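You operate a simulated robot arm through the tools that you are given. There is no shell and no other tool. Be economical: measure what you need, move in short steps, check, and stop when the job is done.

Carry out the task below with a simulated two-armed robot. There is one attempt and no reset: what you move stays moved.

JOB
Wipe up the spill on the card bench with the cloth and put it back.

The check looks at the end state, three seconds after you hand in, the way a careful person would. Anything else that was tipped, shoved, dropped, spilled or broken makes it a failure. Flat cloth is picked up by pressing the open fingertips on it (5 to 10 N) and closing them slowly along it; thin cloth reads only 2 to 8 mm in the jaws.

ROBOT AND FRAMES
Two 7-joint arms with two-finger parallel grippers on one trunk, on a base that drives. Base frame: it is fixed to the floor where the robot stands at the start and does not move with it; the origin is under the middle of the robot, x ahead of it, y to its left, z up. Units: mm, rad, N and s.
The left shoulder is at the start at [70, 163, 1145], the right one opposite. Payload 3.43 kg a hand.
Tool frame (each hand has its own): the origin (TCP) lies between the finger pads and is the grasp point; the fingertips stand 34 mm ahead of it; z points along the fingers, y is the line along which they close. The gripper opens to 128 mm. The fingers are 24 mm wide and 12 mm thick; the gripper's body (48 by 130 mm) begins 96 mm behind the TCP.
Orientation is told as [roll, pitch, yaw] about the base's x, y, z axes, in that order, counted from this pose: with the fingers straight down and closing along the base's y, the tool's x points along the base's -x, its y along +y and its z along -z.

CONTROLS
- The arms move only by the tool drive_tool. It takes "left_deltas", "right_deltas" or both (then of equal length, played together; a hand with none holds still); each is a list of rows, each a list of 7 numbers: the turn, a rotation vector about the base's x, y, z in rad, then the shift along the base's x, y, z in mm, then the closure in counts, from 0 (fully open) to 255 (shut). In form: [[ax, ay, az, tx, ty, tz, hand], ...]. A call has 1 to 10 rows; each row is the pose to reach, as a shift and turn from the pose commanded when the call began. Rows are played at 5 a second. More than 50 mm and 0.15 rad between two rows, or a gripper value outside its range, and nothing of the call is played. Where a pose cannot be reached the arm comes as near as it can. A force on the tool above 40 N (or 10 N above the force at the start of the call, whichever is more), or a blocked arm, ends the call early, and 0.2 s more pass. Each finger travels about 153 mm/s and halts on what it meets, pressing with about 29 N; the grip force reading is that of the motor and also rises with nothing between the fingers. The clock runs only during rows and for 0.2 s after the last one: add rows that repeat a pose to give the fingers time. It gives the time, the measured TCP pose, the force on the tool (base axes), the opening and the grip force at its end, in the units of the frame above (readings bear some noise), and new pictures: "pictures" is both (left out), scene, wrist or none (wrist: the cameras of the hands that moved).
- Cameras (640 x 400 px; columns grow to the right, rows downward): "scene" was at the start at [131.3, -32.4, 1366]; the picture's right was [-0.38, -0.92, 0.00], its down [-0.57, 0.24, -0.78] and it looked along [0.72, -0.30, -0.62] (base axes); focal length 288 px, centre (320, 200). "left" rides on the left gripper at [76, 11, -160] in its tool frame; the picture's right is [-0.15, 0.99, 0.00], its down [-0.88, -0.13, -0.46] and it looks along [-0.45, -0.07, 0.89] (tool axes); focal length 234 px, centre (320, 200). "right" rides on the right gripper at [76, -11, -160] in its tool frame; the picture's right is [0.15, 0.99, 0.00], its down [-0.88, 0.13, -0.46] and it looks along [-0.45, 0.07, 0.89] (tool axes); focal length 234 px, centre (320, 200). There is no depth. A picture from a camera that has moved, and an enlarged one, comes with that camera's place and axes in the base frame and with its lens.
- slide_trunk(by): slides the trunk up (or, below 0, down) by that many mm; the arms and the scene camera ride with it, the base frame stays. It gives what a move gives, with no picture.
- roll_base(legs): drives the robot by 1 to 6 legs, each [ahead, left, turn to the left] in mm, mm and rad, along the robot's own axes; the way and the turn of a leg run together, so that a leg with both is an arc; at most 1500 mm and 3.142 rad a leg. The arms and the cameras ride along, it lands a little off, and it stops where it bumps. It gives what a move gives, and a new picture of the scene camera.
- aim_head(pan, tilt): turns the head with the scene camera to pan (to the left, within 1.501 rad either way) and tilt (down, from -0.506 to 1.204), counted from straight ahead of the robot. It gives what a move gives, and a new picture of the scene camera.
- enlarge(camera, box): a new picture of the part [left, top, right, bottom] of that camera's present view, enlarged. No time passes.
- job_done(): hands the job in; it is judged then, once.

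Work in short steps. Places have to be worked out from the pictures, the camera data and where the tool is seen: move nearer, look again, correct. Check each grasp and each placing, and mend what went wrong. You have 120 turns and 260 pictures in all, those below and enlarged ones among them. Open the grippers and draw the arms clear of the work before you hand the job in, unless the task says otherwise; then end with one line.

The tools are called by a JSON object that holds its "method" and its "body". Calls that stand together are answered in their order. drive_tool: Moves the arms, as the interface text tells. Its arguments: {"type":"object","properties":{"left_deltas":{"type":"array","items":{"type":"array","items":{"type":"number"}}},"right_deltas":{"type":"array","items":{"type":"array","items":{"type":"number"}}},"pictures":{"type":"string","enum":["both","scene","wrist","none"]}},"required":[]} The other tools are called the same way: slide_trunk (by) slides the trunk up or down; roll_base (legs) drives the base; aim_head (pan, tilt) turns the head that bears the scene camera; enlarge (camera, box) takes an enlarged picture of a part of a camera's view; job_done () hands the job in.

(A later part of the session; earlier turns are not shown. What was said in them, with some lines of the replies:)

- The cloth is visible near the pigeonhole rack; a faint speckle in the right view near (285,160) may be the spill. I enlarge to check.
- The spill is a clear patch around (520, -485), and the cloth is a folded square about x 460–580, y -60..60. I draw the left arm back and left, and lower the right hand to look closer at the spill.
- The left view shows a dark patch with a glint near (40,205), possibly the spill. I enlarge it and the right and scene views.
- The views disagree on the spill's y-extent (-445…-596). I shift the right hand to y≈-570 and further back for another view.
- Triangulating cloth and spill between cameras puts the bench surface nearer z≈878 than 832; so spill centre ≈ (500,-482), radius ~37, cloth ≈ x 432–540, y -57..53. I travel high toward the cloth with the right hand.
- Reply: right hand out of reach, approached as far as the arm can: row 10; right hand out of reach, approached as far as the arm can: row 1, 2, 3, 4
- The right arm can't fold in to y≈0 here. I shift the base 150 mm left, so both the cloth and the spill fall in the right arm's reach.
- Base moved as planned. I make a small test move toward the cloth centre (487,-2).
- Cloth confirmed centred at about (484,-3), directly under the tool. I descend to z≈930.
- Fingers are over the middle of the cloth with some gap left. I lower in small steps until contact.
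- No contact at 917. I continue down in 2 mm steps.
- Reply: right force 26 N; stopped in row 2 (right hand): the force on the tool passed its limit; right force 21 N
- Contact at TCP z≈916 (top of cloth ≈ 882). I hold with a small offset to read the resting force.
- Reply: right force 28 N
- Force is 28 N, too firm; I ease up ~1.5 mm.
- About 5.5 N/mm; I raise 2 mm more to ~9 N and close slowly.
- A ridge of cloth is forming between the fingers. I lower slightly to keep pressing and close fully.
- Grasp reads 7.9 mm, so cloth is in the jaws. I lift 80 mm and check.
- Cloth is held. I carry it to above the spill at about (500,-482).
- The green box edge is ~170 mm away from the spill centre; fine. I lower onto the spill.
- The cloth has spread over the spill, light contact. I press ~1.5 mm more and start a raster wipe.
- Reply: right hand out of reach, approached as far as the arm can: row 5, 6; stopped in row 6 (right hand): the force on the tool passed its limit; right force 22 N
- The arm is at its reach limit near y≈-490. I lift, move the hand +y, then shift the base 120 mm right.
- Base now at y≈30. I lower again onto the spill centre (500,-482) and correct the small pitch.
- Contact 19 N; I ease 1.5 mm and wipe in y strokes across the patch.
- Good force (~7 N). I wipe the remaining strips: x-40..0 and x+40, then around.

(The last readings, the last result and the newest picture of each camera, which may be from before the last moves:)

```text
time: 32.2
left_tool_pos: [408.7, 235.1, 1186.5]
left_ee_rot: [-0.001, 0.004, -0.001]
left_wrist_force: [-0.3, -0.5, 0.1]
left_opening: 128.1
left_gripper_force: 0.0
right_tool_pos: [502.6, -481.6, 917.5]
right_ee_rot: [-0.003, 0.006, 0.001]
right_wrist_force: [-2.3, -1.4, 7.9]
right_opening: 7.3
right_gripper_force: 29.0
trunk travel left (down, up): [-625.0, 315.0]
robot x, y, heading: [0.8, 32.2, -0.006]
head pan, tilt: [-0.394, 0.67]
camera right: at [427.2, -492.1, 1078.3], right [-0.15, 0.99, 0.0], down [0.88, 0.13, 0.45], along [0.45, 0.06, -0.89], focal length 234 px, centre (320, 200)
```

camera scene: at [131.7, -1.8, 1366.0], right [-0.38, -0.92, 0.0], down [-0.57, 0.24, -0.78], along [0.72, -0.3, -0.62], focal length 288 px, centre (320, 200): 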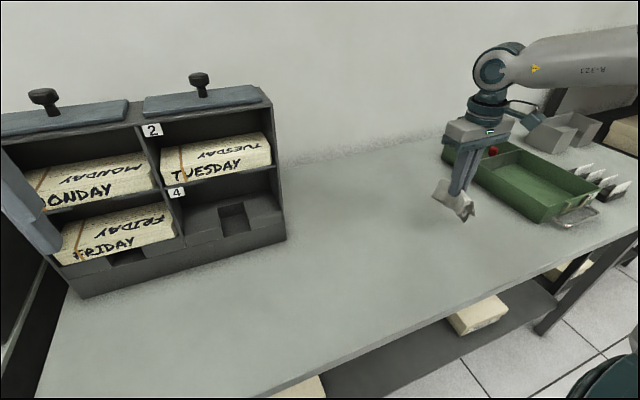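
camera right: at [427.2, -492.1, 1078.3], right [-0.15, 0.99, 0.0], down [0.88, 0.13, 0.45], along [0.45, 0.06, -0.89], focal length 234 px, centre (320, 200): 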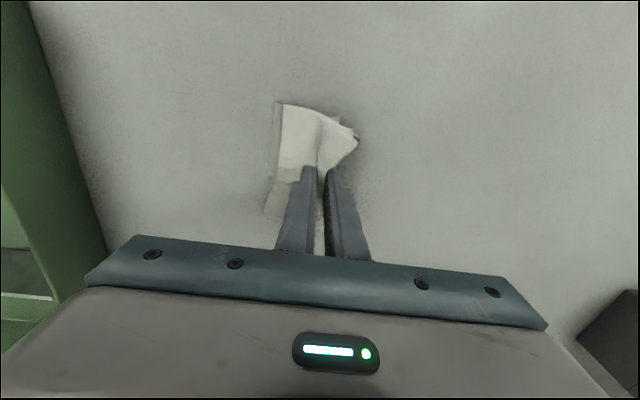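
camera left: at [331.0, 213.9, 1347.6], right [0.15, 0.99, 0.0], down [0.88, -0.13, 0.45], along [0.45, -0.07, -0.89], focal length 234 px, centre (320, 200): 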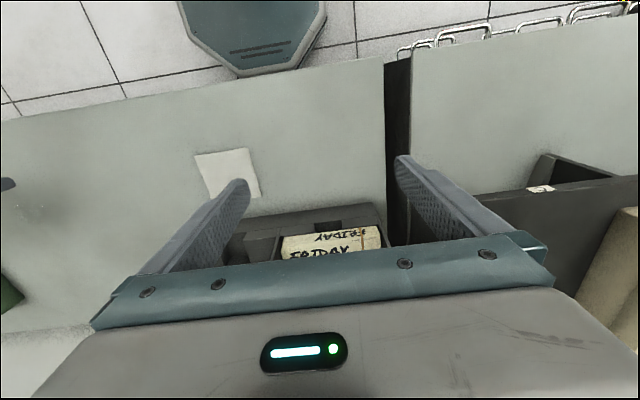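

I lift and shift aside to inspect the wiped area.

{"method": "drive_tool", "body": {"right_deltas": [[0, 0, 0, 0, 5, 30, 255], [0, 0, 0, -10, 30, 65, 255], [0, 0, 0, -30, 60, 105, 255], [0, 0, 0, -50, 90, 145, 255], [0, 0, 0, -70, 120, 185, 255], [0, 0, 0, -80, 130, 215, 255], [0, 0, 0, -80, 130, 215, 255]], "pictures": "wrist"}}

{"method": "enlarge", "body": {"camera": "right", "box": [120, 90, 320, 215]}}

{"method": "enlarge", "body": {"camera": "scene", "box": [360, 150, 520, 250]}}

{"method": "enlarge", "body": {"camera": "left", "box": [0, 160, 128, 240]}}

```text
refused: row 3 steps farther than a row can; nothing moved
```

```text
3.20 times, centred on (220, 152) of right
camera zoom: at [427.2, -492.1, 1078.3], right [-0.15, 0.99, 0.0], down [0.88, 0.13, 0.45], along [0.45, 0.06, -0.89], focal length 749 px, centre (640, 352)
```

zoom: 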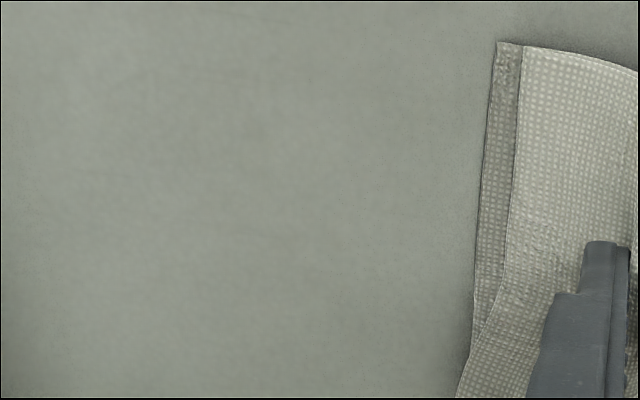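

```text
4.00 times, centred on (440, 200) of scene
camera zoom: at [134.8, 0.2, 1365.8], right [-0.38, -0.92, 0.0], down [-0.58, 0.24, -0.78], along [0.72, -0.3, -0.62], focal length 1154 px, centre (-160, 200)
```

zoom: 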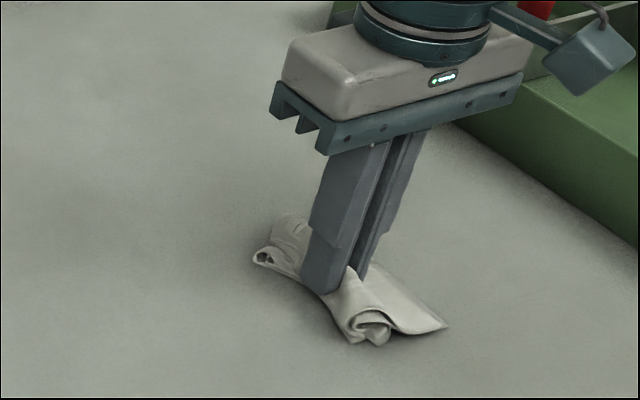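

```text
5.00 times, centred on (64, 200) of left
camera zoom: at [333.9, 247.2, 1346.2], right [0.15, 0.99, 0.0], down [0.88, -0.13, 0.45], along [0.45, -0.07, -0.89], focal length 1171 px, centre (1600, 200)
```

zoom: 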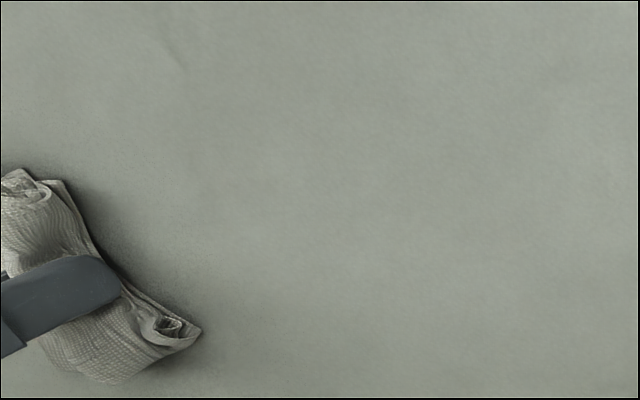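

Steps were too large; I replay the lift with smaller ones.

{"method": "drive_tool", "body": {"right_deltas": [[0, 0, 0, 0, 5, 25, 255], [0, 0, 0, -8, 25, 55, 255], [0, 0, 0, -20, 45, 90, 255], [0, 0, 0, -35, 65, 125, 255], [0, 0, 0, -50, 85, 160, 255], [0, 0, 0, -65, 110, 190, 255], [0, 0, 0, -80, 130, 215, 255], [0, 0, 0, -80, 130, 215, 255]], "pictures": "wrist"}}

{"method": "enlarge", "body": {"camera": "right", "box": [120, 90, 320, 215]}}

{"method": "enlarge", "body": {"camera": "scene", "box": [360, 150, 520, 250]}}

{"method": "enlarge", "body": {"camera": "left", "box": [0, 160, 128, 240]}}

```text
time: 34.0
left_tool_pos: [407.3, 232.8, 1188.6]
left_ee_rot: [-0.001, 0.002, 0.0]
left_wrist_force: [0.5, 0.3, -0.4]
left_opening: 128.1
left_gripper_force: 0.1
right_tool_pos: [419.6, -354.1, 1132.1]
right_ee_rot: [-0.002, 0.005, 0.002]
right_wrist_force: [0.6, 0.0, -0.9]
right_opening: 7.6
right_gripper_force: 28.8
trunk travel left (down, up): [-625.0, 315.0]
robot x, y, heading: [-1.3, 27.8, 0.001]
head pan, tilt: [-0.394, 0.67]
camera right: at [344.4, -364.0, 1293.0], right [-0.15, 0.99, 0.0], down [0.88, 0.13, 0.45], along [0.45, 0.07, -0.89], focal length 234 px, centre (320, 200)
```

right: 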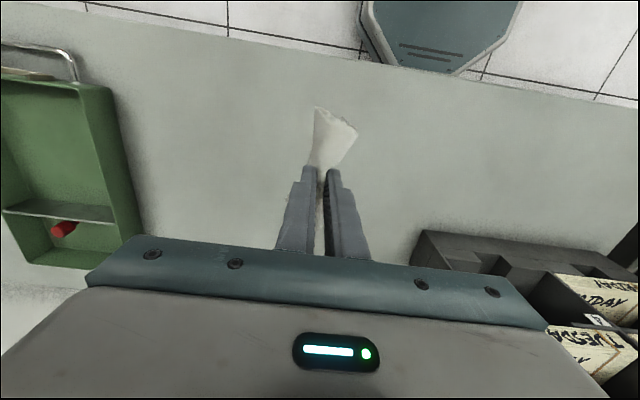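

```text
3.20 times, centred on (220, 152) of right
camera zoom: at [344.4, -364.0, 1293.0], right [-0.15, 0.99, 0.0], down [0.88, 0.13, 0.45], along [0.45, 0.07, -0.89], focal length 749 px, centre (640, 352)
```

zoom: 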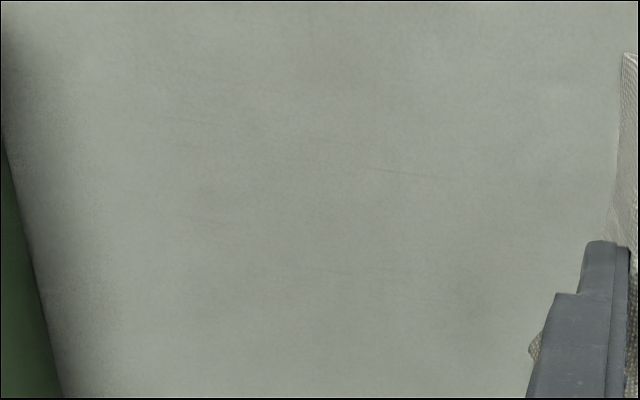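

```text
4.00 times, centred on (440, 200) of scene
camera zoom: at [132.2, -3.0, 1365.9], right [-0.38, -0.92, 0.0], down [-0.57, 0.24, -0.78], along [0.72, -0.3, -0.62], focal length 1154 px, centre (-160, 200)
```

zoom: 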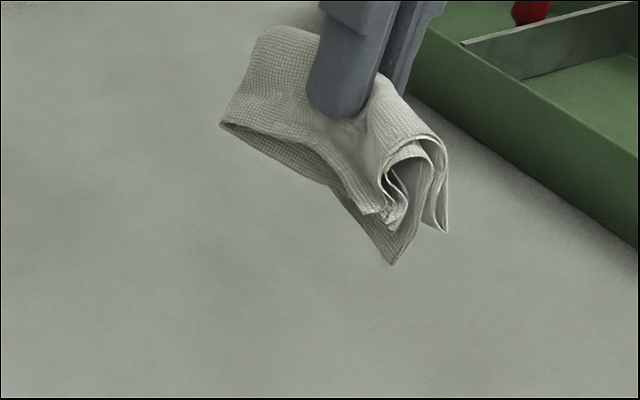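

```text
5.00 times, centred on (64, 200) of left
camera zoom: at [331.0, 244.1, 1347.5], right [0.15, 0.99, 0.0], down [0.88, -0.13, 0.45], along [0.45, -0.07, -0.89], focal length 1171 px, centre (1600, 200)
```

zoom: 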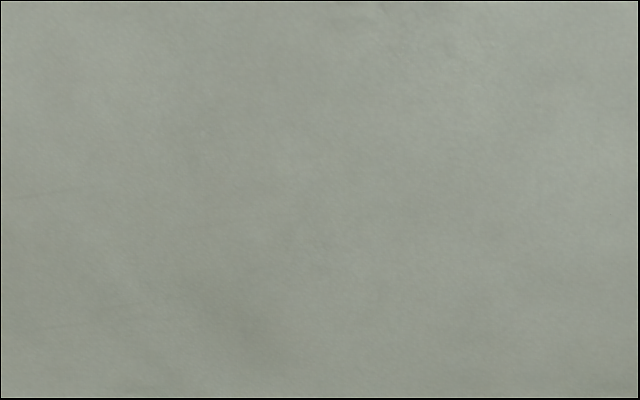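

No trace of the glints or outline remains at the spill spot in either view. I shift the base back 120 mm left to return the cloth, getting a scene view of the wiped area too.

{"method": "roll_base", "body": {"legs": [[0, 121, 0]]}}

{"method": "enlarge", "body": {"camera": "scene", "box": [400, 130, 560, 230]}}

```text
time: 35.3
left_tool_pos: [406.4, 351.9, 1187.2]
left_ee_rot: [0.001, 0.002, 0.0]
left_wrist_force: [0.2, 0.4, -0.4]
left_opening: 127.9
left_gripper_force: 0.0
right_tool_pos: [420.4, -233.7, 1132.5]
right_ee_rot: [-0.003, 0.002, -0.002]
right_wrist_force: [-0.3, 0.0, -0.1]
right_opening: 7.6
right_gripper_force: 29.1
trunk travel left (down, up): [-625.0, 315.0]
robot x, y, heading: [-0.9, 148.6, -0.003]
head pan, tilt: [-0.394, 0.67]
camera scene: at [131.6, 117.1, 1366.0], right [-0.38, -0.92, 0.0], down [-0.57, 0.24, -0.78], along [0.72, -0.3, -0.62], focal length 288 px, centre (320, 200)
```

scene: 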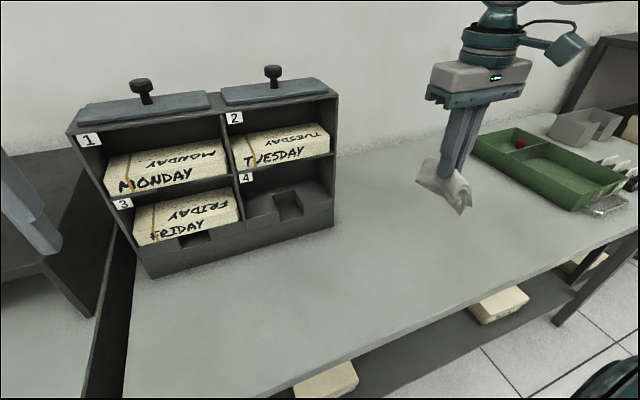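

```text
4.00 times, centred on (480, 180) of scene
camera zoom: at [131.6, 117.1, 1366.0], right [-0.38, -0.92, 0.0], down [-0.57, 0.24, -0.78], along [0.72, -0.3, -0.62], focal length 1154 px, centre (-320, 280)
```

zoom: 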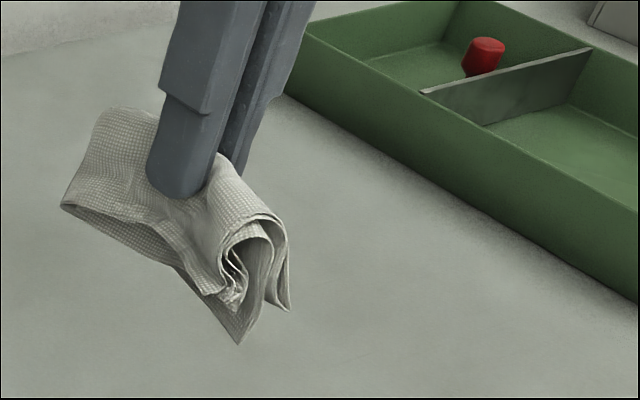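

Bench looks clean. I carry the cloth to above its original spot (485,-2).

{"method": "drive_tool", "body": {"right_deltas": [[0, 0, 0, 6, 25, -12, 255], [0, 0, 0, 13, 52, -24, 255], [0, 0, 0, 20, 80, -38, 255], [0, 0, 0, 27, 108, -52, 255], [0, 0, 0, 35, 136, -68, 255], [0, 0, 0, 43, 164, -84, 255], [0, 0, 0, 51, 192, -100, 255], [0, 0, 0, 59, 216, -114, 255], [0, 0, 0, 65, 232, -125, 255], [0, 0, 0, 65, 232, -125, 255]]}}

```text
time: 37.5
left_tool_pos: [404.9, 353.6, 1187.2]
left_ee_rot: [0.001, 0.0, 0.0]
left_wrist_force: [0.3, 0.1, 0.6]
left_opening: 127.6
left_gripper_force: 0.0
right_tool_pos: [485.1, -0.1, 1007.7]
right_ee_rot: [-0.001, 0.002, 0.001]
right_wrist_force: [-0.3, 0.4, -0.9]
right_opening: 7.5
right_gripper_force: 28.5
trunk travel left (down, up): [-625.0, 315.0]
robot x, y, heading: [5.2, 147.9, -0.0]
head pan, tilt: [-0.394, 0.67]
camera scene: at [131.0, 117.6, 1366.1], right [-0.38, -0.92, 0.0], down [-0.57, 0.24, -0.78], along [0.72, -0.3, -0.62], focal length 288 px, centre (320, 200)
camera right: at [408.5, -11.6, 1168.3], right [-0.15, 0.99, 0.0], down [0.88, 0.13, 0.45], along [0.45, 0.07, -0.89], focal length 234 px, centre (320, 200)
```

scene: 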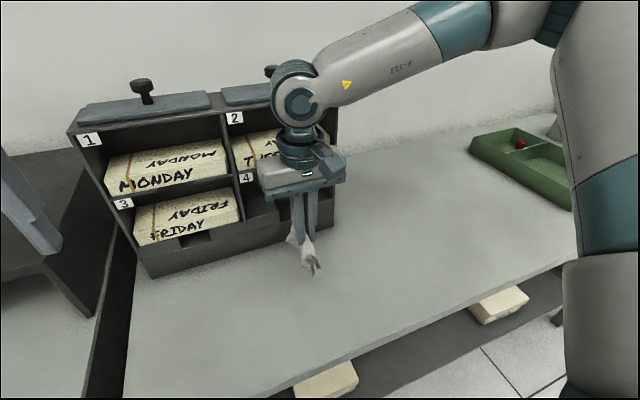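
right: 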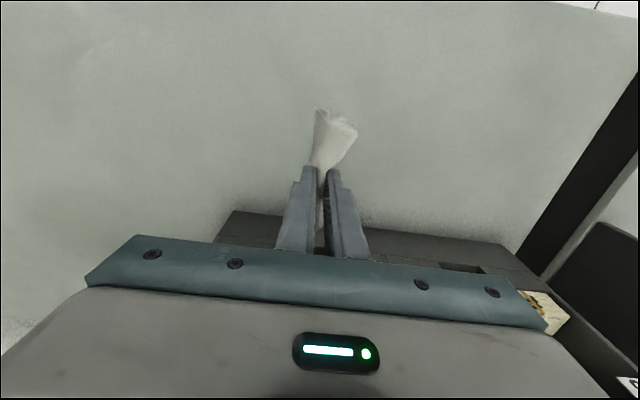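

I lower it onto its spot until light contact.

{"method": "drive_tool", "body": {"right_deltas": [[0, 0, 0, 0, -1, -40, 255], [0, 0, 0, 0, -2, -70, 255], [0, 0, 0, 0, -2, -82, 255], [0, 0, 0, 0, -2, -88, 255], [0, 0, 0, 0, -2, -90, 255], [0, 0, 0, 0, -2, -90, 255]], "pictures": "wrist"}}

```text
time: 38.9
left_tool_pos: [406.2, 352.5, 1187.8]
left_ee_rot: [0.0, 0.0, 0.001]
left_wrist_force: [-0.2, 1.0, -0.1]
left_opening: 128.2
left_gripper_force: 0.0
right_tool_pos: [485.2, -2.7, 918.7]
right_ee_rot: [-0.002, 0.0, 0.0]
right_wrist_force: [0.8, -0.1, 16.2]
right_opening: 7.7
right_gripper_force: 28.5
trunk travel left (down, up): [-625.0, 315.0]
robot x, y, heading: [-3.3, 149.7, -0.003]
head pan, tilt: [-0.394, 0.67]
camera right: at [408.6, -13.7, 1079.0], right [-0.15, 0.99, 0.0], down [0.88, 0.13, 0.46], along [0.45, 0.07, -0.89], focal length 234 px, centre (320, 200)
```

right: 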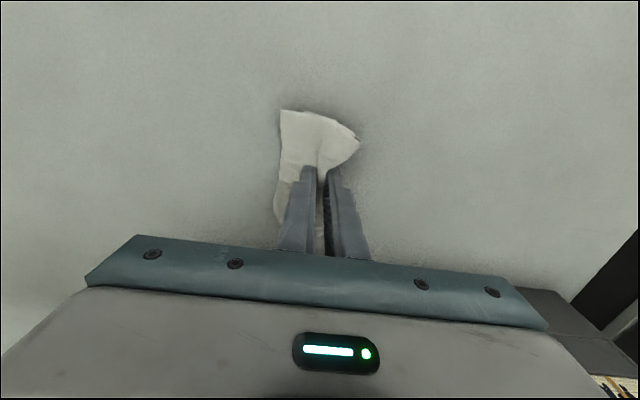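

Right edge is curled under a little. I ease to light pressure and open slowly while pressing, to spread the cloth.

{"method": "drive_tool", "body": {"right_deltas": [[0, 0, 0, 0, 0, 1, 255], [0, 0, 0, 0, 0, 1, 240], [0, 0, 0, 0, 0, 1, 228], [0, 0, 0, 0, 0, 1, 216], [0, 0, 0, 0, 0, 1, 204], [0, 0, 0, 0, 0, 1, 192], [0, 0, 0, 0, 0, 1, 180], [0, 0, 0, 0, 0, 1, 168], [0, 0, 0, 0, 0, 1, 156], [0, 0, 0, 0, 0, 1, 150]], "pictures": "both"}}

{"method": "enlarge", "body": {"camera": "scene", "box": [230, 200, 390, 320]}}

```text
time: 41.1
left_tool_pos: [405.3, 353.1, 1187.3]
left_ee_rot: [0.001, 0.0, 0.002]
left_wrist_force: [-0.6, 0.1, -0.2]
left_opening: 128.0
left_gripper_force: 0.1
right_tool_pos: [485.1, -3.2, 918.3]
right_ee_rot: [-0.001, 0.002, -0.001]
right_wrist_force: [-0.6, -0.2, -0.1]
right_opening: 52.6
right_gripper_force: 0.0
trunk travel left (down, up): [-625.0, 315.0]
robot x, y, heading: [2.9, 146.0, -0.001]
head pan, tilt: [-0.394, 0.67]
camera scene: at [131.7, 117.8, 1366.0], right [-0.38, -0.92, 0.0], down [-0.57, 0.24, -0.78], along [0.72, -0.3, -0.62], focal length 288 px, centre (320, 200)
camera right: at [409.0, -14.1, 1078.9], right [-0.15, 0.99, 0.0], down [0.88, 0.13, 0.45], along [0.45, 0.07, -0.89], focal length 234 px, centre (320, 200)
```

scene: 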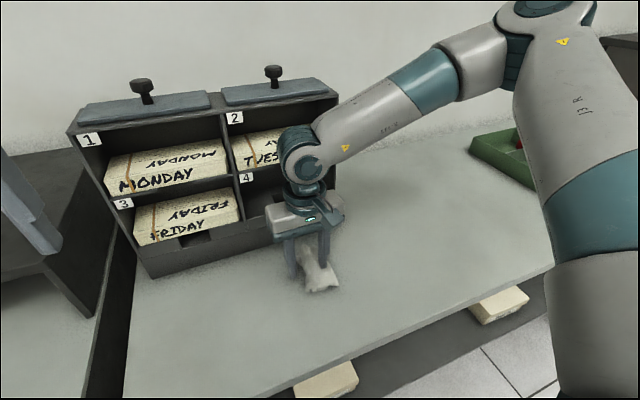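
right: 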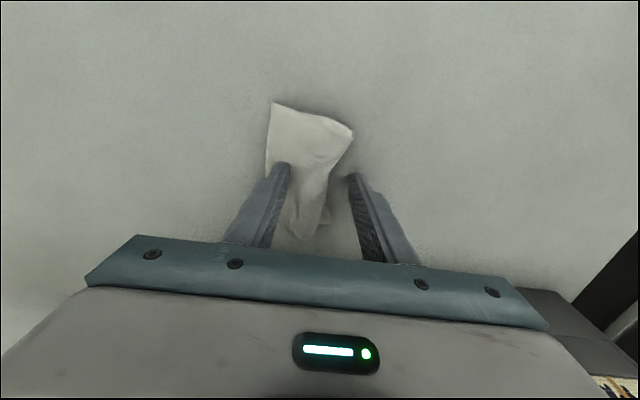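

```text
3.33 times, centred on (310, 260) of scene
camera zoom: at [131.7, 117.8, 1366.0], right [-0.38, -0.92, 0.0], down [-0.57, 0.24, -0.78], along [0.72, -0.3, -0.62], focal length 962 px, centre (353, 0)
```

zoom: 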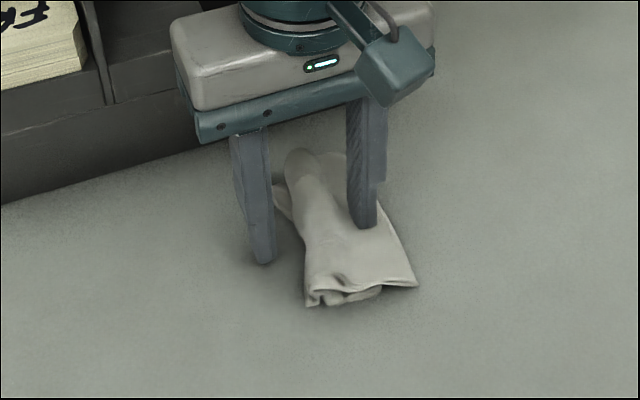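

Cloth is released on its spot, +y half folded. I raise straight up to view it.

{"method": "drive_tool", "body": {"right_deltas": [[0, 0, 0, 0, 0, 30, 150], [0, 0, 0, 0, 0, 70, 150], [0, 0, 0, 0, 0, 110, 150], [0, 0, 0, 0, 0, 110, 150]], "pictures": "none"}}

{"method": "enlarge", "body": {"camera": "right", "box": [240, 80, 400, 220]}}

{"method": "enlarge", "body": {"camera": "scene", "box": [230, 200, 390, 320]}}

```text
time: 42.1
left_tool_pos: [406.6, 353.4, 1186.7]
left_ee_rot: [0.0, 0.001, 0.001]
left_wrist_force: [-0.3, 1.5, -0.5]
left_opening: 128.2
left_gripper_force: 0.1
right_tool_pos: [485.8, -2.3, 1028.5]
right_ee_rot: [-0.003, 0.004, 0.0]
right_wrist_force: [0.5, -0.5, -0.6]
right_opening: 52.7
right_gripper_force: 0.1
trunk travel left (down, up): [-625.0, 315.0]
robot x, y, heading: [4.7, 149.8, -0.001]
head pan, tilt: [-0.394, 0.67]
```

```text
2.86 times, centred on (320, 150) of right
camera zoom: at [409.4, -13.5, 1189.1], right [-0.15, 0.99, 0.0], down [0.88, 0.13, 0.45], along [0.45, 0.07, -0.89], focal length 669 px, centre (320, 343)
```

zoom: 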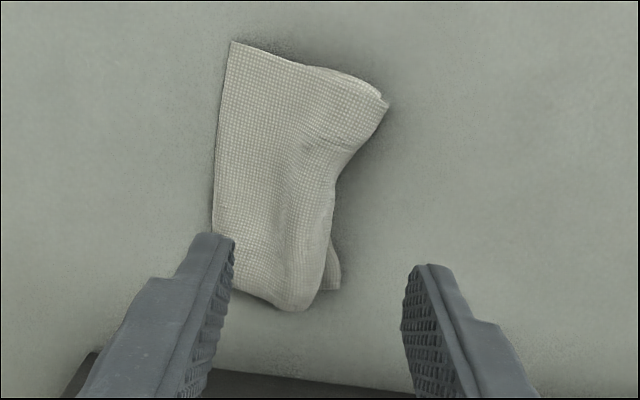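

```text
3.33 times, centred on (310, 260) of scene
camera zoom: at [132.2, 117.6, 1365.9], right [-0.38, -0.92, 0.0], down [-0.57, 0.24, -0.78], along [0.72, -0.3, -0.62], focal length 962 px, centre (353, 0)
```

zoom: 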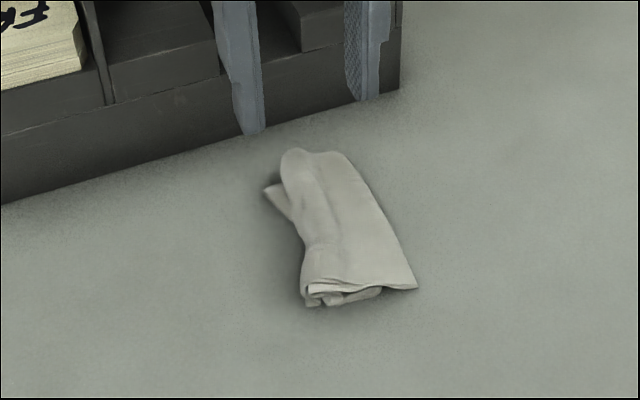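

The cloth lies on its spot but the +y half is tucked under. I'll re-lay it: first move the left hand up/inward for clearance, then shift the base another 100 mm left to have room.

{"method": "drive_tool", "body": {"left_deltas": [[0, 0, 0, 0, -20, 25, 0], [0, 0, 0, 0, -40, 50, 0], [0, 0, 0, 0, -60, 75, 0], [0, 0, 0, 0, -60, 75, 0]], "pictures": "none"}}

{"method": "roll_base", "body": {"legs": [[0, 100, 0]]}}

```text
time: 43.1
left_tool_pos: [406.6, 293.8, 1263.0]
left_ee_rot: [0.0, 0.003, 0.0]
left_wrist_force: [0.7, -0.5, -0.1]
left_opening: 127.8
left_gripper_force: 0.1
right_tool_pos: [485.0, -1.9, 1029.0]
right_ee_rot: [-0.002, 0.003, 0.0]
right_wrist_force: [-0.2, 0.5, -0.4]
right_opening: 52.6
right_gripper_force: 0.1
trunk travel left (down, up): [-625.0, 315.0]
robot x, y, heading: [-1.4, 149.4, 0.001]
head pan, tilt: [-0.394, 0.67]
```

```text
time: 44.2
left_tool_pos: [406.2, 392.7, 1263.5]
left_ee_rot: [0.001, -0.001, 0.0]
left_wrist_force: [-0.1, -0.1, 0.2]
left_opening: 128.1
left_gripper_force: 0.0
right_tool_pos: [485.5, 95.7, 1027.4]
right_ee_rot: [-0.002, 0.003, 0.0]
right_wrist_force: [-0.8, 0.2, 0.3]
right_opening: 52.8
right_gripper_force: 0.0
trunk travel left (down, up): [-625.0, 315.0]
robot x, y, heading: [2.6, 251.8, -0.003]
head pan, tilt: [-0.394, 0.67]
camera scene: at [131.6, 217.4, 1366.0], right [-0.38, -0.92, 0.0], down [-0.57, 0.24, -0.78], along [0.72, -0.3, -0.62], focal length 288 px, centre (320, 200)
```

scene: 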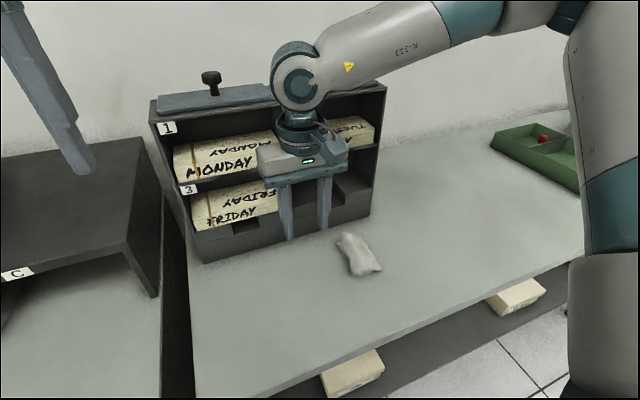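

Everything clear. I move over the -y edge strip of the cloth (487,-27) with jaws at ~26 mm.

{"method": "drive_tool", "body": {"right_deltas": [[0, 0, 0, 1, -40, -10, 203], [0, 0, 0, 1, -80, -30, 203], [0, 0, 0, 1, -122, -50, 203], [0, 0, 0, 1, -122, -80, 203], [0, 0, 0, 1, -122, -95, 203], [0, 0, 0, 1, -122, -95, 203]], "pictures": "wrist"}}

{"method": "enlarge", "body": {"camera": "scene", "box": [300, 180, 460, 300]}}

```text
time: 45.6
left_tool_pos: [406.4, 393.5, 1263.1]
left_ee_rot: [0.001, 0.0, 0.0]
left_wrist_force: [-0.3, 0.2, -0.6]
left_opening: 127.6
left_gripper_force: 0.2
right_tool_pos: [486.2, -28.0, 935.2]
right_ee_rot: [-0.002, 0.003, -0.001]
right_wrist_force: [-0.1, 0.1, 0.0]
right_opening: 26.0
right_gripper_force: 0.1
trunk travel left (down, up): [-625.0, 315.0]
robot x, y, heading: [4.9, 247.7, 0.001]
head pan, tilt: [-0.394, 0.67]
camera right: at [409.7, -37.3, 1094.3], right [-0.15, 0.99, 0.0], down [0.88, 0.13, 0.45], along [0.45, 0.07, -0.89], focal length 234 px, centre (320, 200)
```

right: 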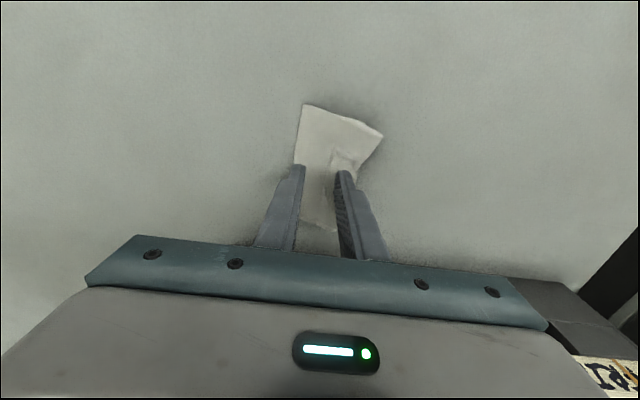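

```text
3.33 times, centred on (380, 240) of scene
camera zoom: at [131.2, 216.9, 1366.0], right [-0.38, -0.92, 0.0], down [-0.57, 0.24, -0.78], along [0.72, -0.3, -0.62], focal length 962 px, centre (120, 67)
```

zoom: 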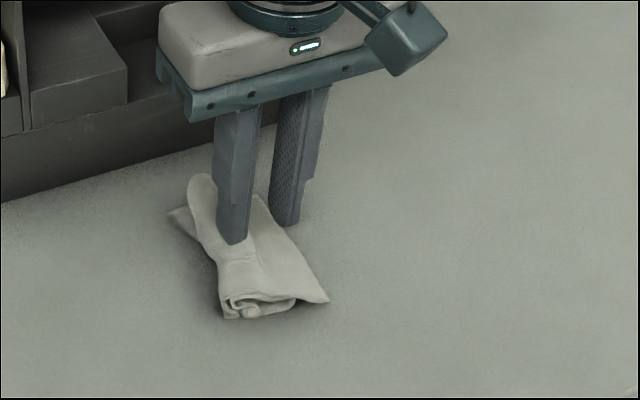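

The -y finger is just at the cloth's edge; I shift 6 mm +y and descend to contact.

{"method": "drive_tool", "body": {"right_deltas": [[0, 0, 0, 0, 6, -5, 203], [0, 0, 0, 0, 6, -10, 203], [0, 0, 0, 0, 6, -14, 203], [0, 0, 0, 0, 6, -17, 203], [0, 0, 0, 0, 6, -17, 203]], "pictures": "none"}}

```text
time: 46.8
left_tool_pos: [404.3, 393.1, 1265.2]
left_ee_rot: [0.0, 0.0, 0.0]
left_wrist_force: [-0.5, 0.2, 0.5]
left_opening: 128.1
left_gripper_force: 0.0
right_tool_pos: [485.6, -18.8, 917.8]
right_ee_rot: [-0.002, -0.001, 0.002]
right_wrist_force: [0.7, -1.9, 27.2]
right_opening: 24.9
right_gripper_force: 0.1
trunk travel left (down, up): [-625.0, 315.0]
robot x, y, heading: [-1.2, 248.2, 0.002]
head pan, tilt: [-0.394, 0.67]
```

Firm contact; I ease 2 mm and close slowly.

{"method": "drive_tool", "body": {"right_deltas": [[0, 0, 0, 0, 0, 2, 203], [0, 0, 0, 0, 0, 2, 210], [0, 0, 0, 0, 0, 1.5, 218], [0, 0, 0, 0, 0, 1, 226], [0, 0, 0, 0, 0, 0.5, 234], [0, 0, 0, 0, 0, 0.5, 242], [0, 0, 0, 0, 0, 0.5, 250], [0, 0, 0, 0, 0, 0.5, 255], [0, 0, 0, 0, 0, 0.5, 255]], "pictures": "wrist"}}

{"method": "drive_tool", "body": {"right_deltas": [[0, 0, 0, 0, 0, 30, 255], [0, 0, 0, 0, 0, 70, 255], [0, 0, 0, 0, 0, 110, 255], [0, 0, 0, 0, 0, 110, 255]], "pictures": "wrist"}}

{"method": "enlarge", "body": {"camera": "scene", "box": [280, 150, 440, 270]}}

```text
time: 48.8
left_tool_pos: [405.0, 395.6, 1264.4]
left_ee_rot: [-0.002, -0.002, -0.001]
left_wrist_force: [-0.1, 0.4, -0.1]
left_opening: 128.2
left_gripper_force: 0.2
right_tool_pos: [484.8, -17.1, 919.3]
right_ee_rot: [-0.005, -0.001, 0.002]
right_wrist_force: [-0.9, 7.2, 28.1]
right_opening: 1.8
right_gripper_force: 29.6
trunk travel left (down, up): [-625.0, 315.0]
robot x, y, heading: [0.1, 250.5, 0.005]
head pan, tilt: [-0.394, 0.67]
camera right: at [408.0, -27.9, 1078.9], right [-0.15, 0.99, 0.0], down [0.88, 0.13, 0.46], along [0.45, 0.06, -0.89], focal length 234 px, centre (320, 200)
```

right: 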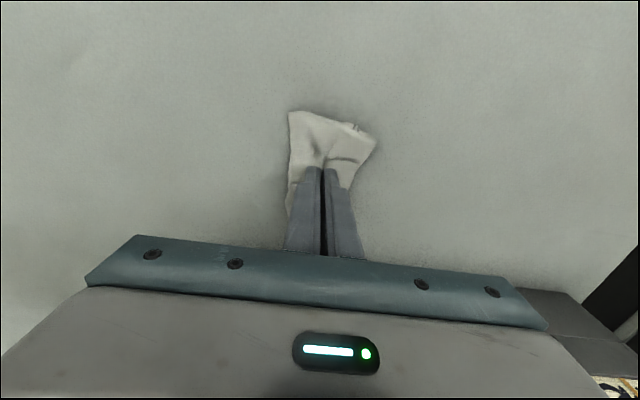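

```text
time: 49.8
left_tool_pos: [407.0, 391.6, 1262.6]
left_ee_rot: [0.001, 0.003, -0.001]
left_wrist_force: [-0.1, -0.7, 0.1]
left_opening: 128.1
left_gripper_force: 0.1
right_tool_pos: [486.4, -20.0, 1027.1]
right_ee_rot: [-0.001, 0.004, -0.001]
right_wrist_force: [-0.7, 0.1, -0.3]
right_opening: 1.7
right_gripper_force: 28.9
trunk travel left (down, up): [-625.0, 315.0]
robot x, y, heading: [0.7, 247.9, 0.002]
head pan, tilt: [-0.394, 0.67]
camera right: at [409.8, -29.9, 1186.9], right [-0.15, 0.99, 0.0], down [0.88, 0.13, 0.45], along [0.45, 0.07, -0.89], focal length 234 px, centre (320, 200)
```

right: 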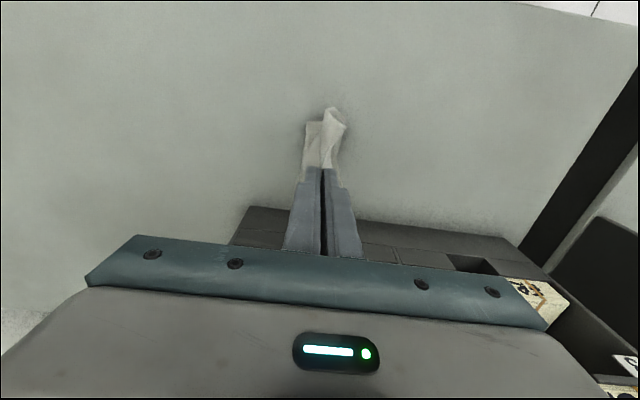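

```text
3.33 times, centred on (360, 210) of scene
camera zoom: at [131.9, 217.2, 1365.9], right [-0.38, -0.92, 0.0], down [-0.57, 0.24, -0.78], along [0.72, -0.3, -0.62], focal length 962 px, centre (187, 167)
```

zoom: 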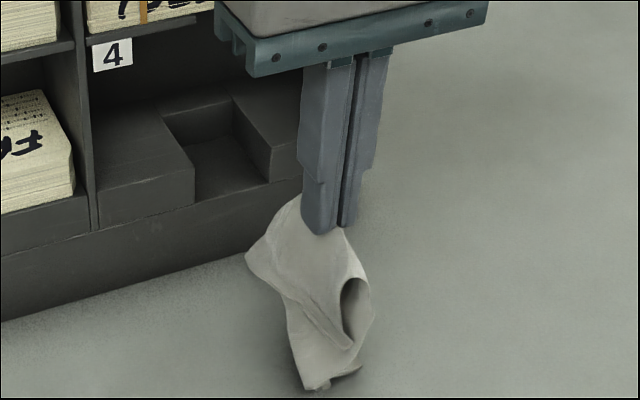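

Held near the -y edge; the rest hangs. I move to y≈+50, then lower while sweeping -y so the cloth trails out flat.

{"method": "drive_tool", "body": {"right_deltas": [[0, 0, 0, 0, 35, 0, 255], [0, 0, 0, 0, 72, 0, 255], [0, 0, 0, 0, 72, -15, 255], [0, 0, 0, 0, 65, -30, 255], [0, 0, 0, 0, 52, -45, 255], [0, 0, 0, 0, 36, -60, 255], [0, 0, 0, 0, 20, -75, 255], [0, 0, 0, 0, 4, -88, 255], [0, 0, 0, 0, -10, -98, 255], [0, 0, 0, 0, -20, -104, 255]], "pictures": "wrist"}}

{"method": "enlarge", "body": {"camera": "scene", "box": [280, 180, 440, 300]}}

```text
time: 52.0
left_tool_pos: [405.9, 392.6, 1264.3]
left_ee_rot: [0.0, 0.0, 0.0]
left_wrist_force: [0.2, 0.2, 0.6]
left_opening: 128.1
left_gripper_force: 0.1
right_tool_pos: [486.1, -38.2, 922.3]
right_ee_rot: [-0.001, 0.001, 0.002]
right_wrist_force: [-0.2, -0.1, 0.4]
right_opening: 1.8
right_gripper_force: 29.3
trunk travel left (down, up): [-625.0, 315.0]
robot x, y, heading: [1.1, 249.9, 0.002]
head pan, tilt: [-0.394, 0.67]
camera right: at [409.6, -49.9, 1083.1], right [-0.15, 0.99, 0.0], down [0.88, 0.13, 0.45], along [0.45, 0.07, -0.89], focal length 234 px, centre (320, 200)
```

right: 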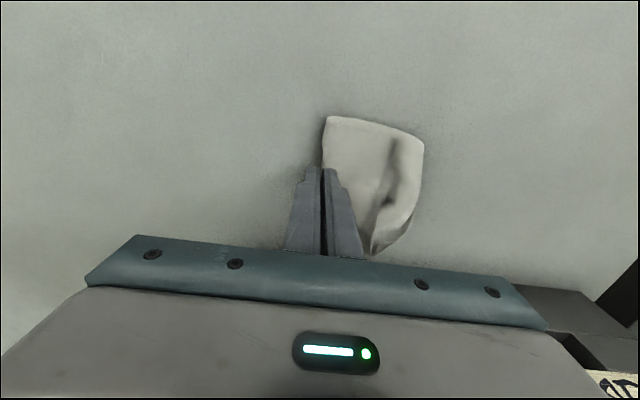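

```text
3.33 times, centred on (360, 240) of scene
camera zoom: at [131.5, 217.0, 1366.0], right [-0.38, -0.92, 0.0], down [-0.57, 0.24, -0.78], along [0.72, -0.3, -0.62], focal length 962 px, centre (187, 67)
```

zoom: 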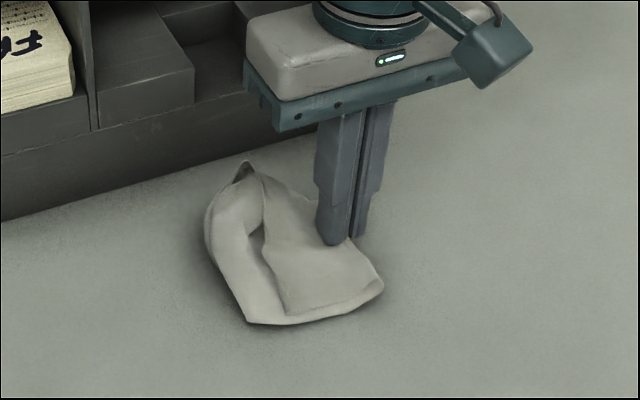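

Much better spread. I lower the last few mm and open gently.

{"method": "drive_tool", "body": {"right_deltas": [[0, 0, 0, 0, 0, -3, 255], [0, 0, 0, 0, -2, -4, 255], [0, 0, 0, 0, -2, -3, 245], [0, 0, 0, 0, -2, -3, 235], [0, 0, 0, 0, -2, -3, 225], [0, 0, 0, 0, -2, -2, 215], [0, 0, 0, 0, -2, 10, 215], [0, 0, 0, 0, -2, 40, 215], [0, 0, 0, 0, -2, 85, 215], [0, 0, 0, 0, -2, 110, 215]], "pictures": "both"}}

{"method": "enlarge", "body": {"camera": "scene", "box": [280, 180, 440, 300]}}

{"method": "enlarge", "body": {"camera": "right", "box": [260, 80, 420, 220]}}

```text
time: 54.2
left_tool_pos: [405.5, 392.4, 1263.8]
left_ee_rot: [0.0, 0.0, 0.0]
left_wrist_force: [-0.4, -0.3, -0.1]
left_opening: 128.1
left_gripper_force: 0.0
right_tool_pos: [485.4, -41.1, 1033.6]
right_ee_rot: [0.0, 0.002, 0.0]
right_wrist_force: [-0.6, 0.5, 0.4]
right_opening: 20.0
right_gripper_force: 0.2
trunk travel left (down, up): [-625.0, 315.0]
robot x, y, heading: [4.0, 246.5, 0.003]
head pan, tilt: [-0.394, 0.67]
camera scene: at [131.4, 217.5, 1366.0], right [-0.38, -0.92, 0.0], down [-0.57, 0.24, -0.78], along [0.72, -0.3, -0.62], focal length 288 px, centre (320, 200)
camera right: at [408.9, -51.3, 1193.6], right [-0.15, 0.99, 0.0], down [0.88, 0.13, 0.45], along [0.45, 0.07, -0.89], focal length 234 px, centre (320, 200)
```

scene: 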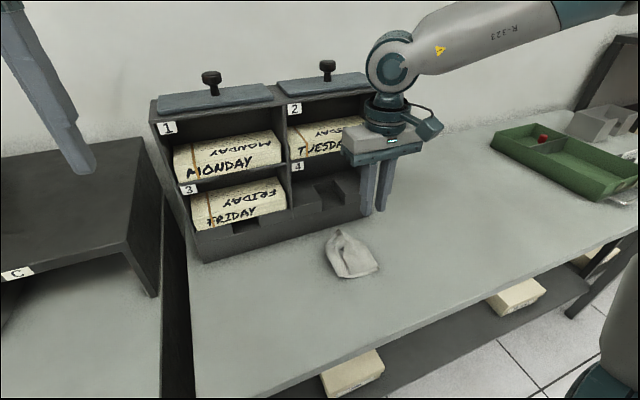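
right: 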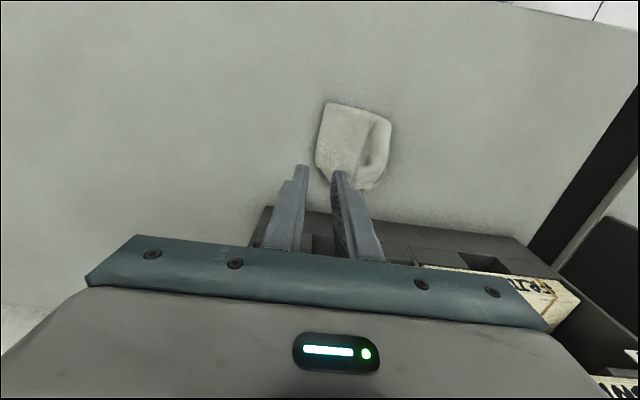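

```text
3.33 times, centred on (360, 240) of scene
camera zoom: at [131.4, 217.5, 1366.0], right [-0.38, -0.92, 0.0], down [-0.57, 0.24, -0.78], along [0.72, -0.3, -0.62], focal length 962 px, centre (187, 67)
```

zoom: 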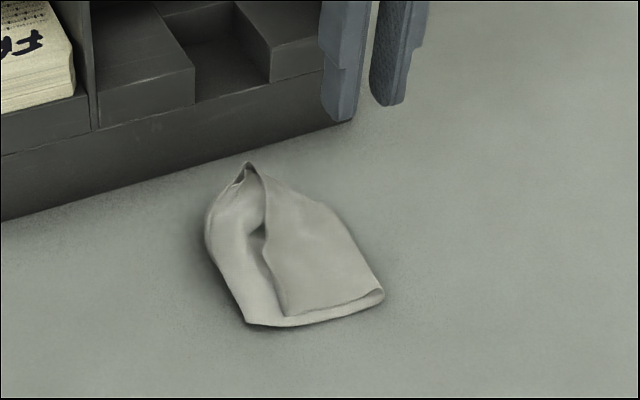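

```text
2.86 times, centred on (340, 150) of right
camera zoom: at [408.9, -51.3, 1193.6], right [-0.15, 0.99, 0.0], down [0.88, 0.13, 0.45], along [0.45, 0.07, -0.89], focal length 669 px, centre (263, 343)
```

zoom: 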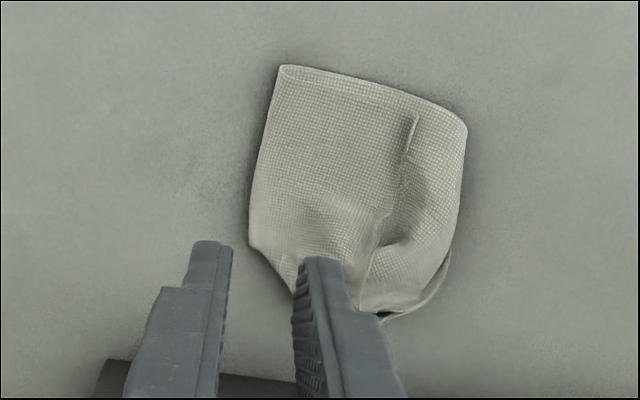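

The cloth lies on its original spot (centre ≈ (486,3) vs (484,-3) before). I withdraw the right hand up and away, opening it.

{"method": "drive_tool", "body": {"right_deltas": [[0, 0, 0, -10, -20, 30, 215], [0, 0, 0, -20, -50, 60, 150], [0, 0, 0, -30, -90, 80, 60], [0, 0, 0, -40, -130, 90, 0], [0, 0, 0, -50, -170, 100, 0], [0, 0, 0, -50, -200, 100, 0], [0, 0, 0, -50, -200, 100, 0]], "pictures": "scene"}}

{"method": "enlarge", "body": {"camera": "scene", "box": [400, 100, 600, 225]}}

```text
time: 55.8
left_tool_pos: [406.8, 392.5, 1263.2]
left_ee_rot: [0.0, 0.0, -0.001]
left_wrist_force: [1.4, 0.1, 0.4]
left_opening: 128.3
left_gripper_force: 0.0
right_tool_pos: [435.7, -240.3, 1134.0]
right_ee_rot: [-0.002, 0.002, 0.001]
right_wrist_force: [0.1, -0.1, -0.2]
right_opening: 127.9
right_gripper_force: 0.1
trunk travel left (down, up): [-625.0, 315.0]
robot x, y, heading: [1.1, 250.0, 0.003]
head pan, tilt: [-0.394, 0.67]
camera scene: at [131.5, 218.0, 1366.0], right [-0.38, -0.92, 0.0], down [-0.57, 0.24, -0.78], along [0.72, -0.3, -0.62], focal length 288 px, centre (320, 200)
```

scene: 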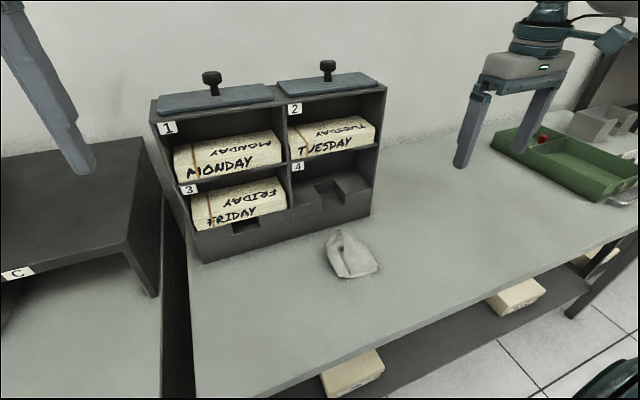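

```text
3.20 times, centred on (500, 162) of scene
camera zoom: at [131.5, 218.0, 1366.0], right [-0.38, -0.92, 0.0], down [-0.57, 0.24, -0.78], along [0.72, -0.3, -0.62], focal length 923 px, centre (-256, 320)
```

zoom: 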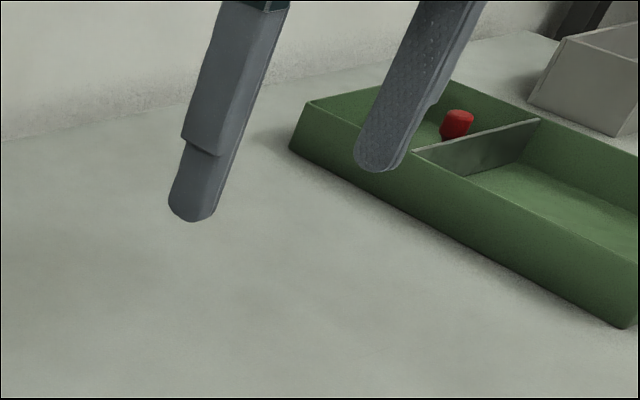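

Scene is tidy. One last unobstructed check of the spill spot from the initial right-hand viewpoint.

{"method": "drive_tool", "body": {"right_deltas": [[0, 0, 0, -5, -45, 5, 0], [0, 0, 0, -10, -90, 10, 0], [0, 0, 0, -15, -135, 15, 0], [0, 0, 0, -20, -170, 20, 0], [0, 0, 0, -20, -170, 20, 0]], "pictures": "none"}}

{"method": "enlarge", "body": {"camera": "right", "box": [180, 100, 380, 225]}}

{"method": "enlarge", "body": {"camera": "scene", "box": [440, 120, 600, 220]}}

```text
time: 57.0
left_tool_pos: [405.9, 394.5, 1262.9]
left_ee_rot: [-0.001, 0.0, -0.001]
left_wrist_force: [-0.7, 0.3, -0.8]
left_opening: 128.1
left_gripper_force: 0.0
right_tool_pos: [416.1, -396.6, 1153.8]
right_ee_rot: [-0.002, 0.001, 0.001]
right_wrist_force: [0.2, -0.1, 0.4]
right_opening: 128.1
right_gripper_force: 0.1
right hand out of reach, approached as far as the arm can: row 4, 5
trunk travel left (down, up): [-625.0, 315.0]
robot x, y, heading: [0.1, 248.6, 0.001]
head pan, tilt: [-0.394, 0.67]
```

```text
3.20 times, centred on (280, 162) of right
camera zoom: at [339.9, -408.0, 1313.3], right [-0.15, 0.99, 0.0], down [0.88, 0.13, 0.45], along [0.45, 0.06, -0.89], focal length 749 px, centre (448, 320)
```

zoom: 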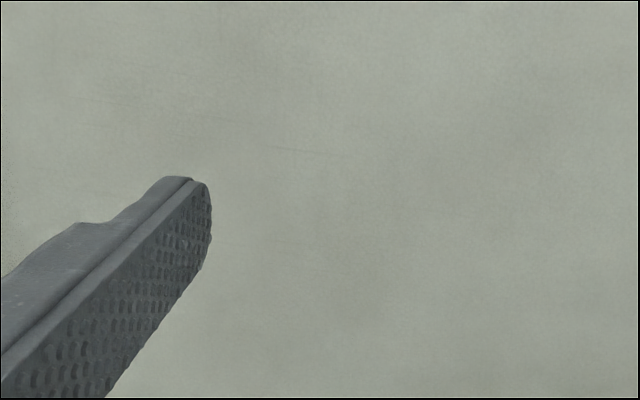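

```text
4.00 times, centred on (520, 170) of scene
camera zoom: at [130.4, 219.2, 1366.2], right [-0.38, -0.92, 0.0], down [-0.57, 0.24, -0.78], along [0.72, -0.3, -0.62], focal length 1154 px, centre (-480, 320)
```

zoom: 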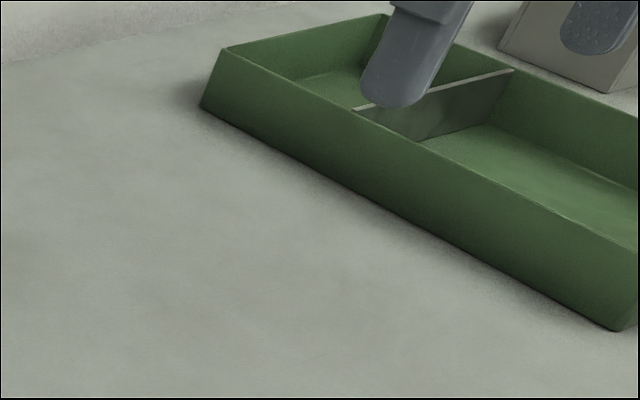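

The spill is gone, the cloth is back on its spot, and both hands are open and well above the bench. I hand in.

{"method": "job_done", "body": {}}

```text
The job is handed in.
```

The spill is wiped up with no trace left in the camera views. The cloth is back within about 1 cm of its original spot but slightly rumpled, and I saw nothing else on the bench disturbed.
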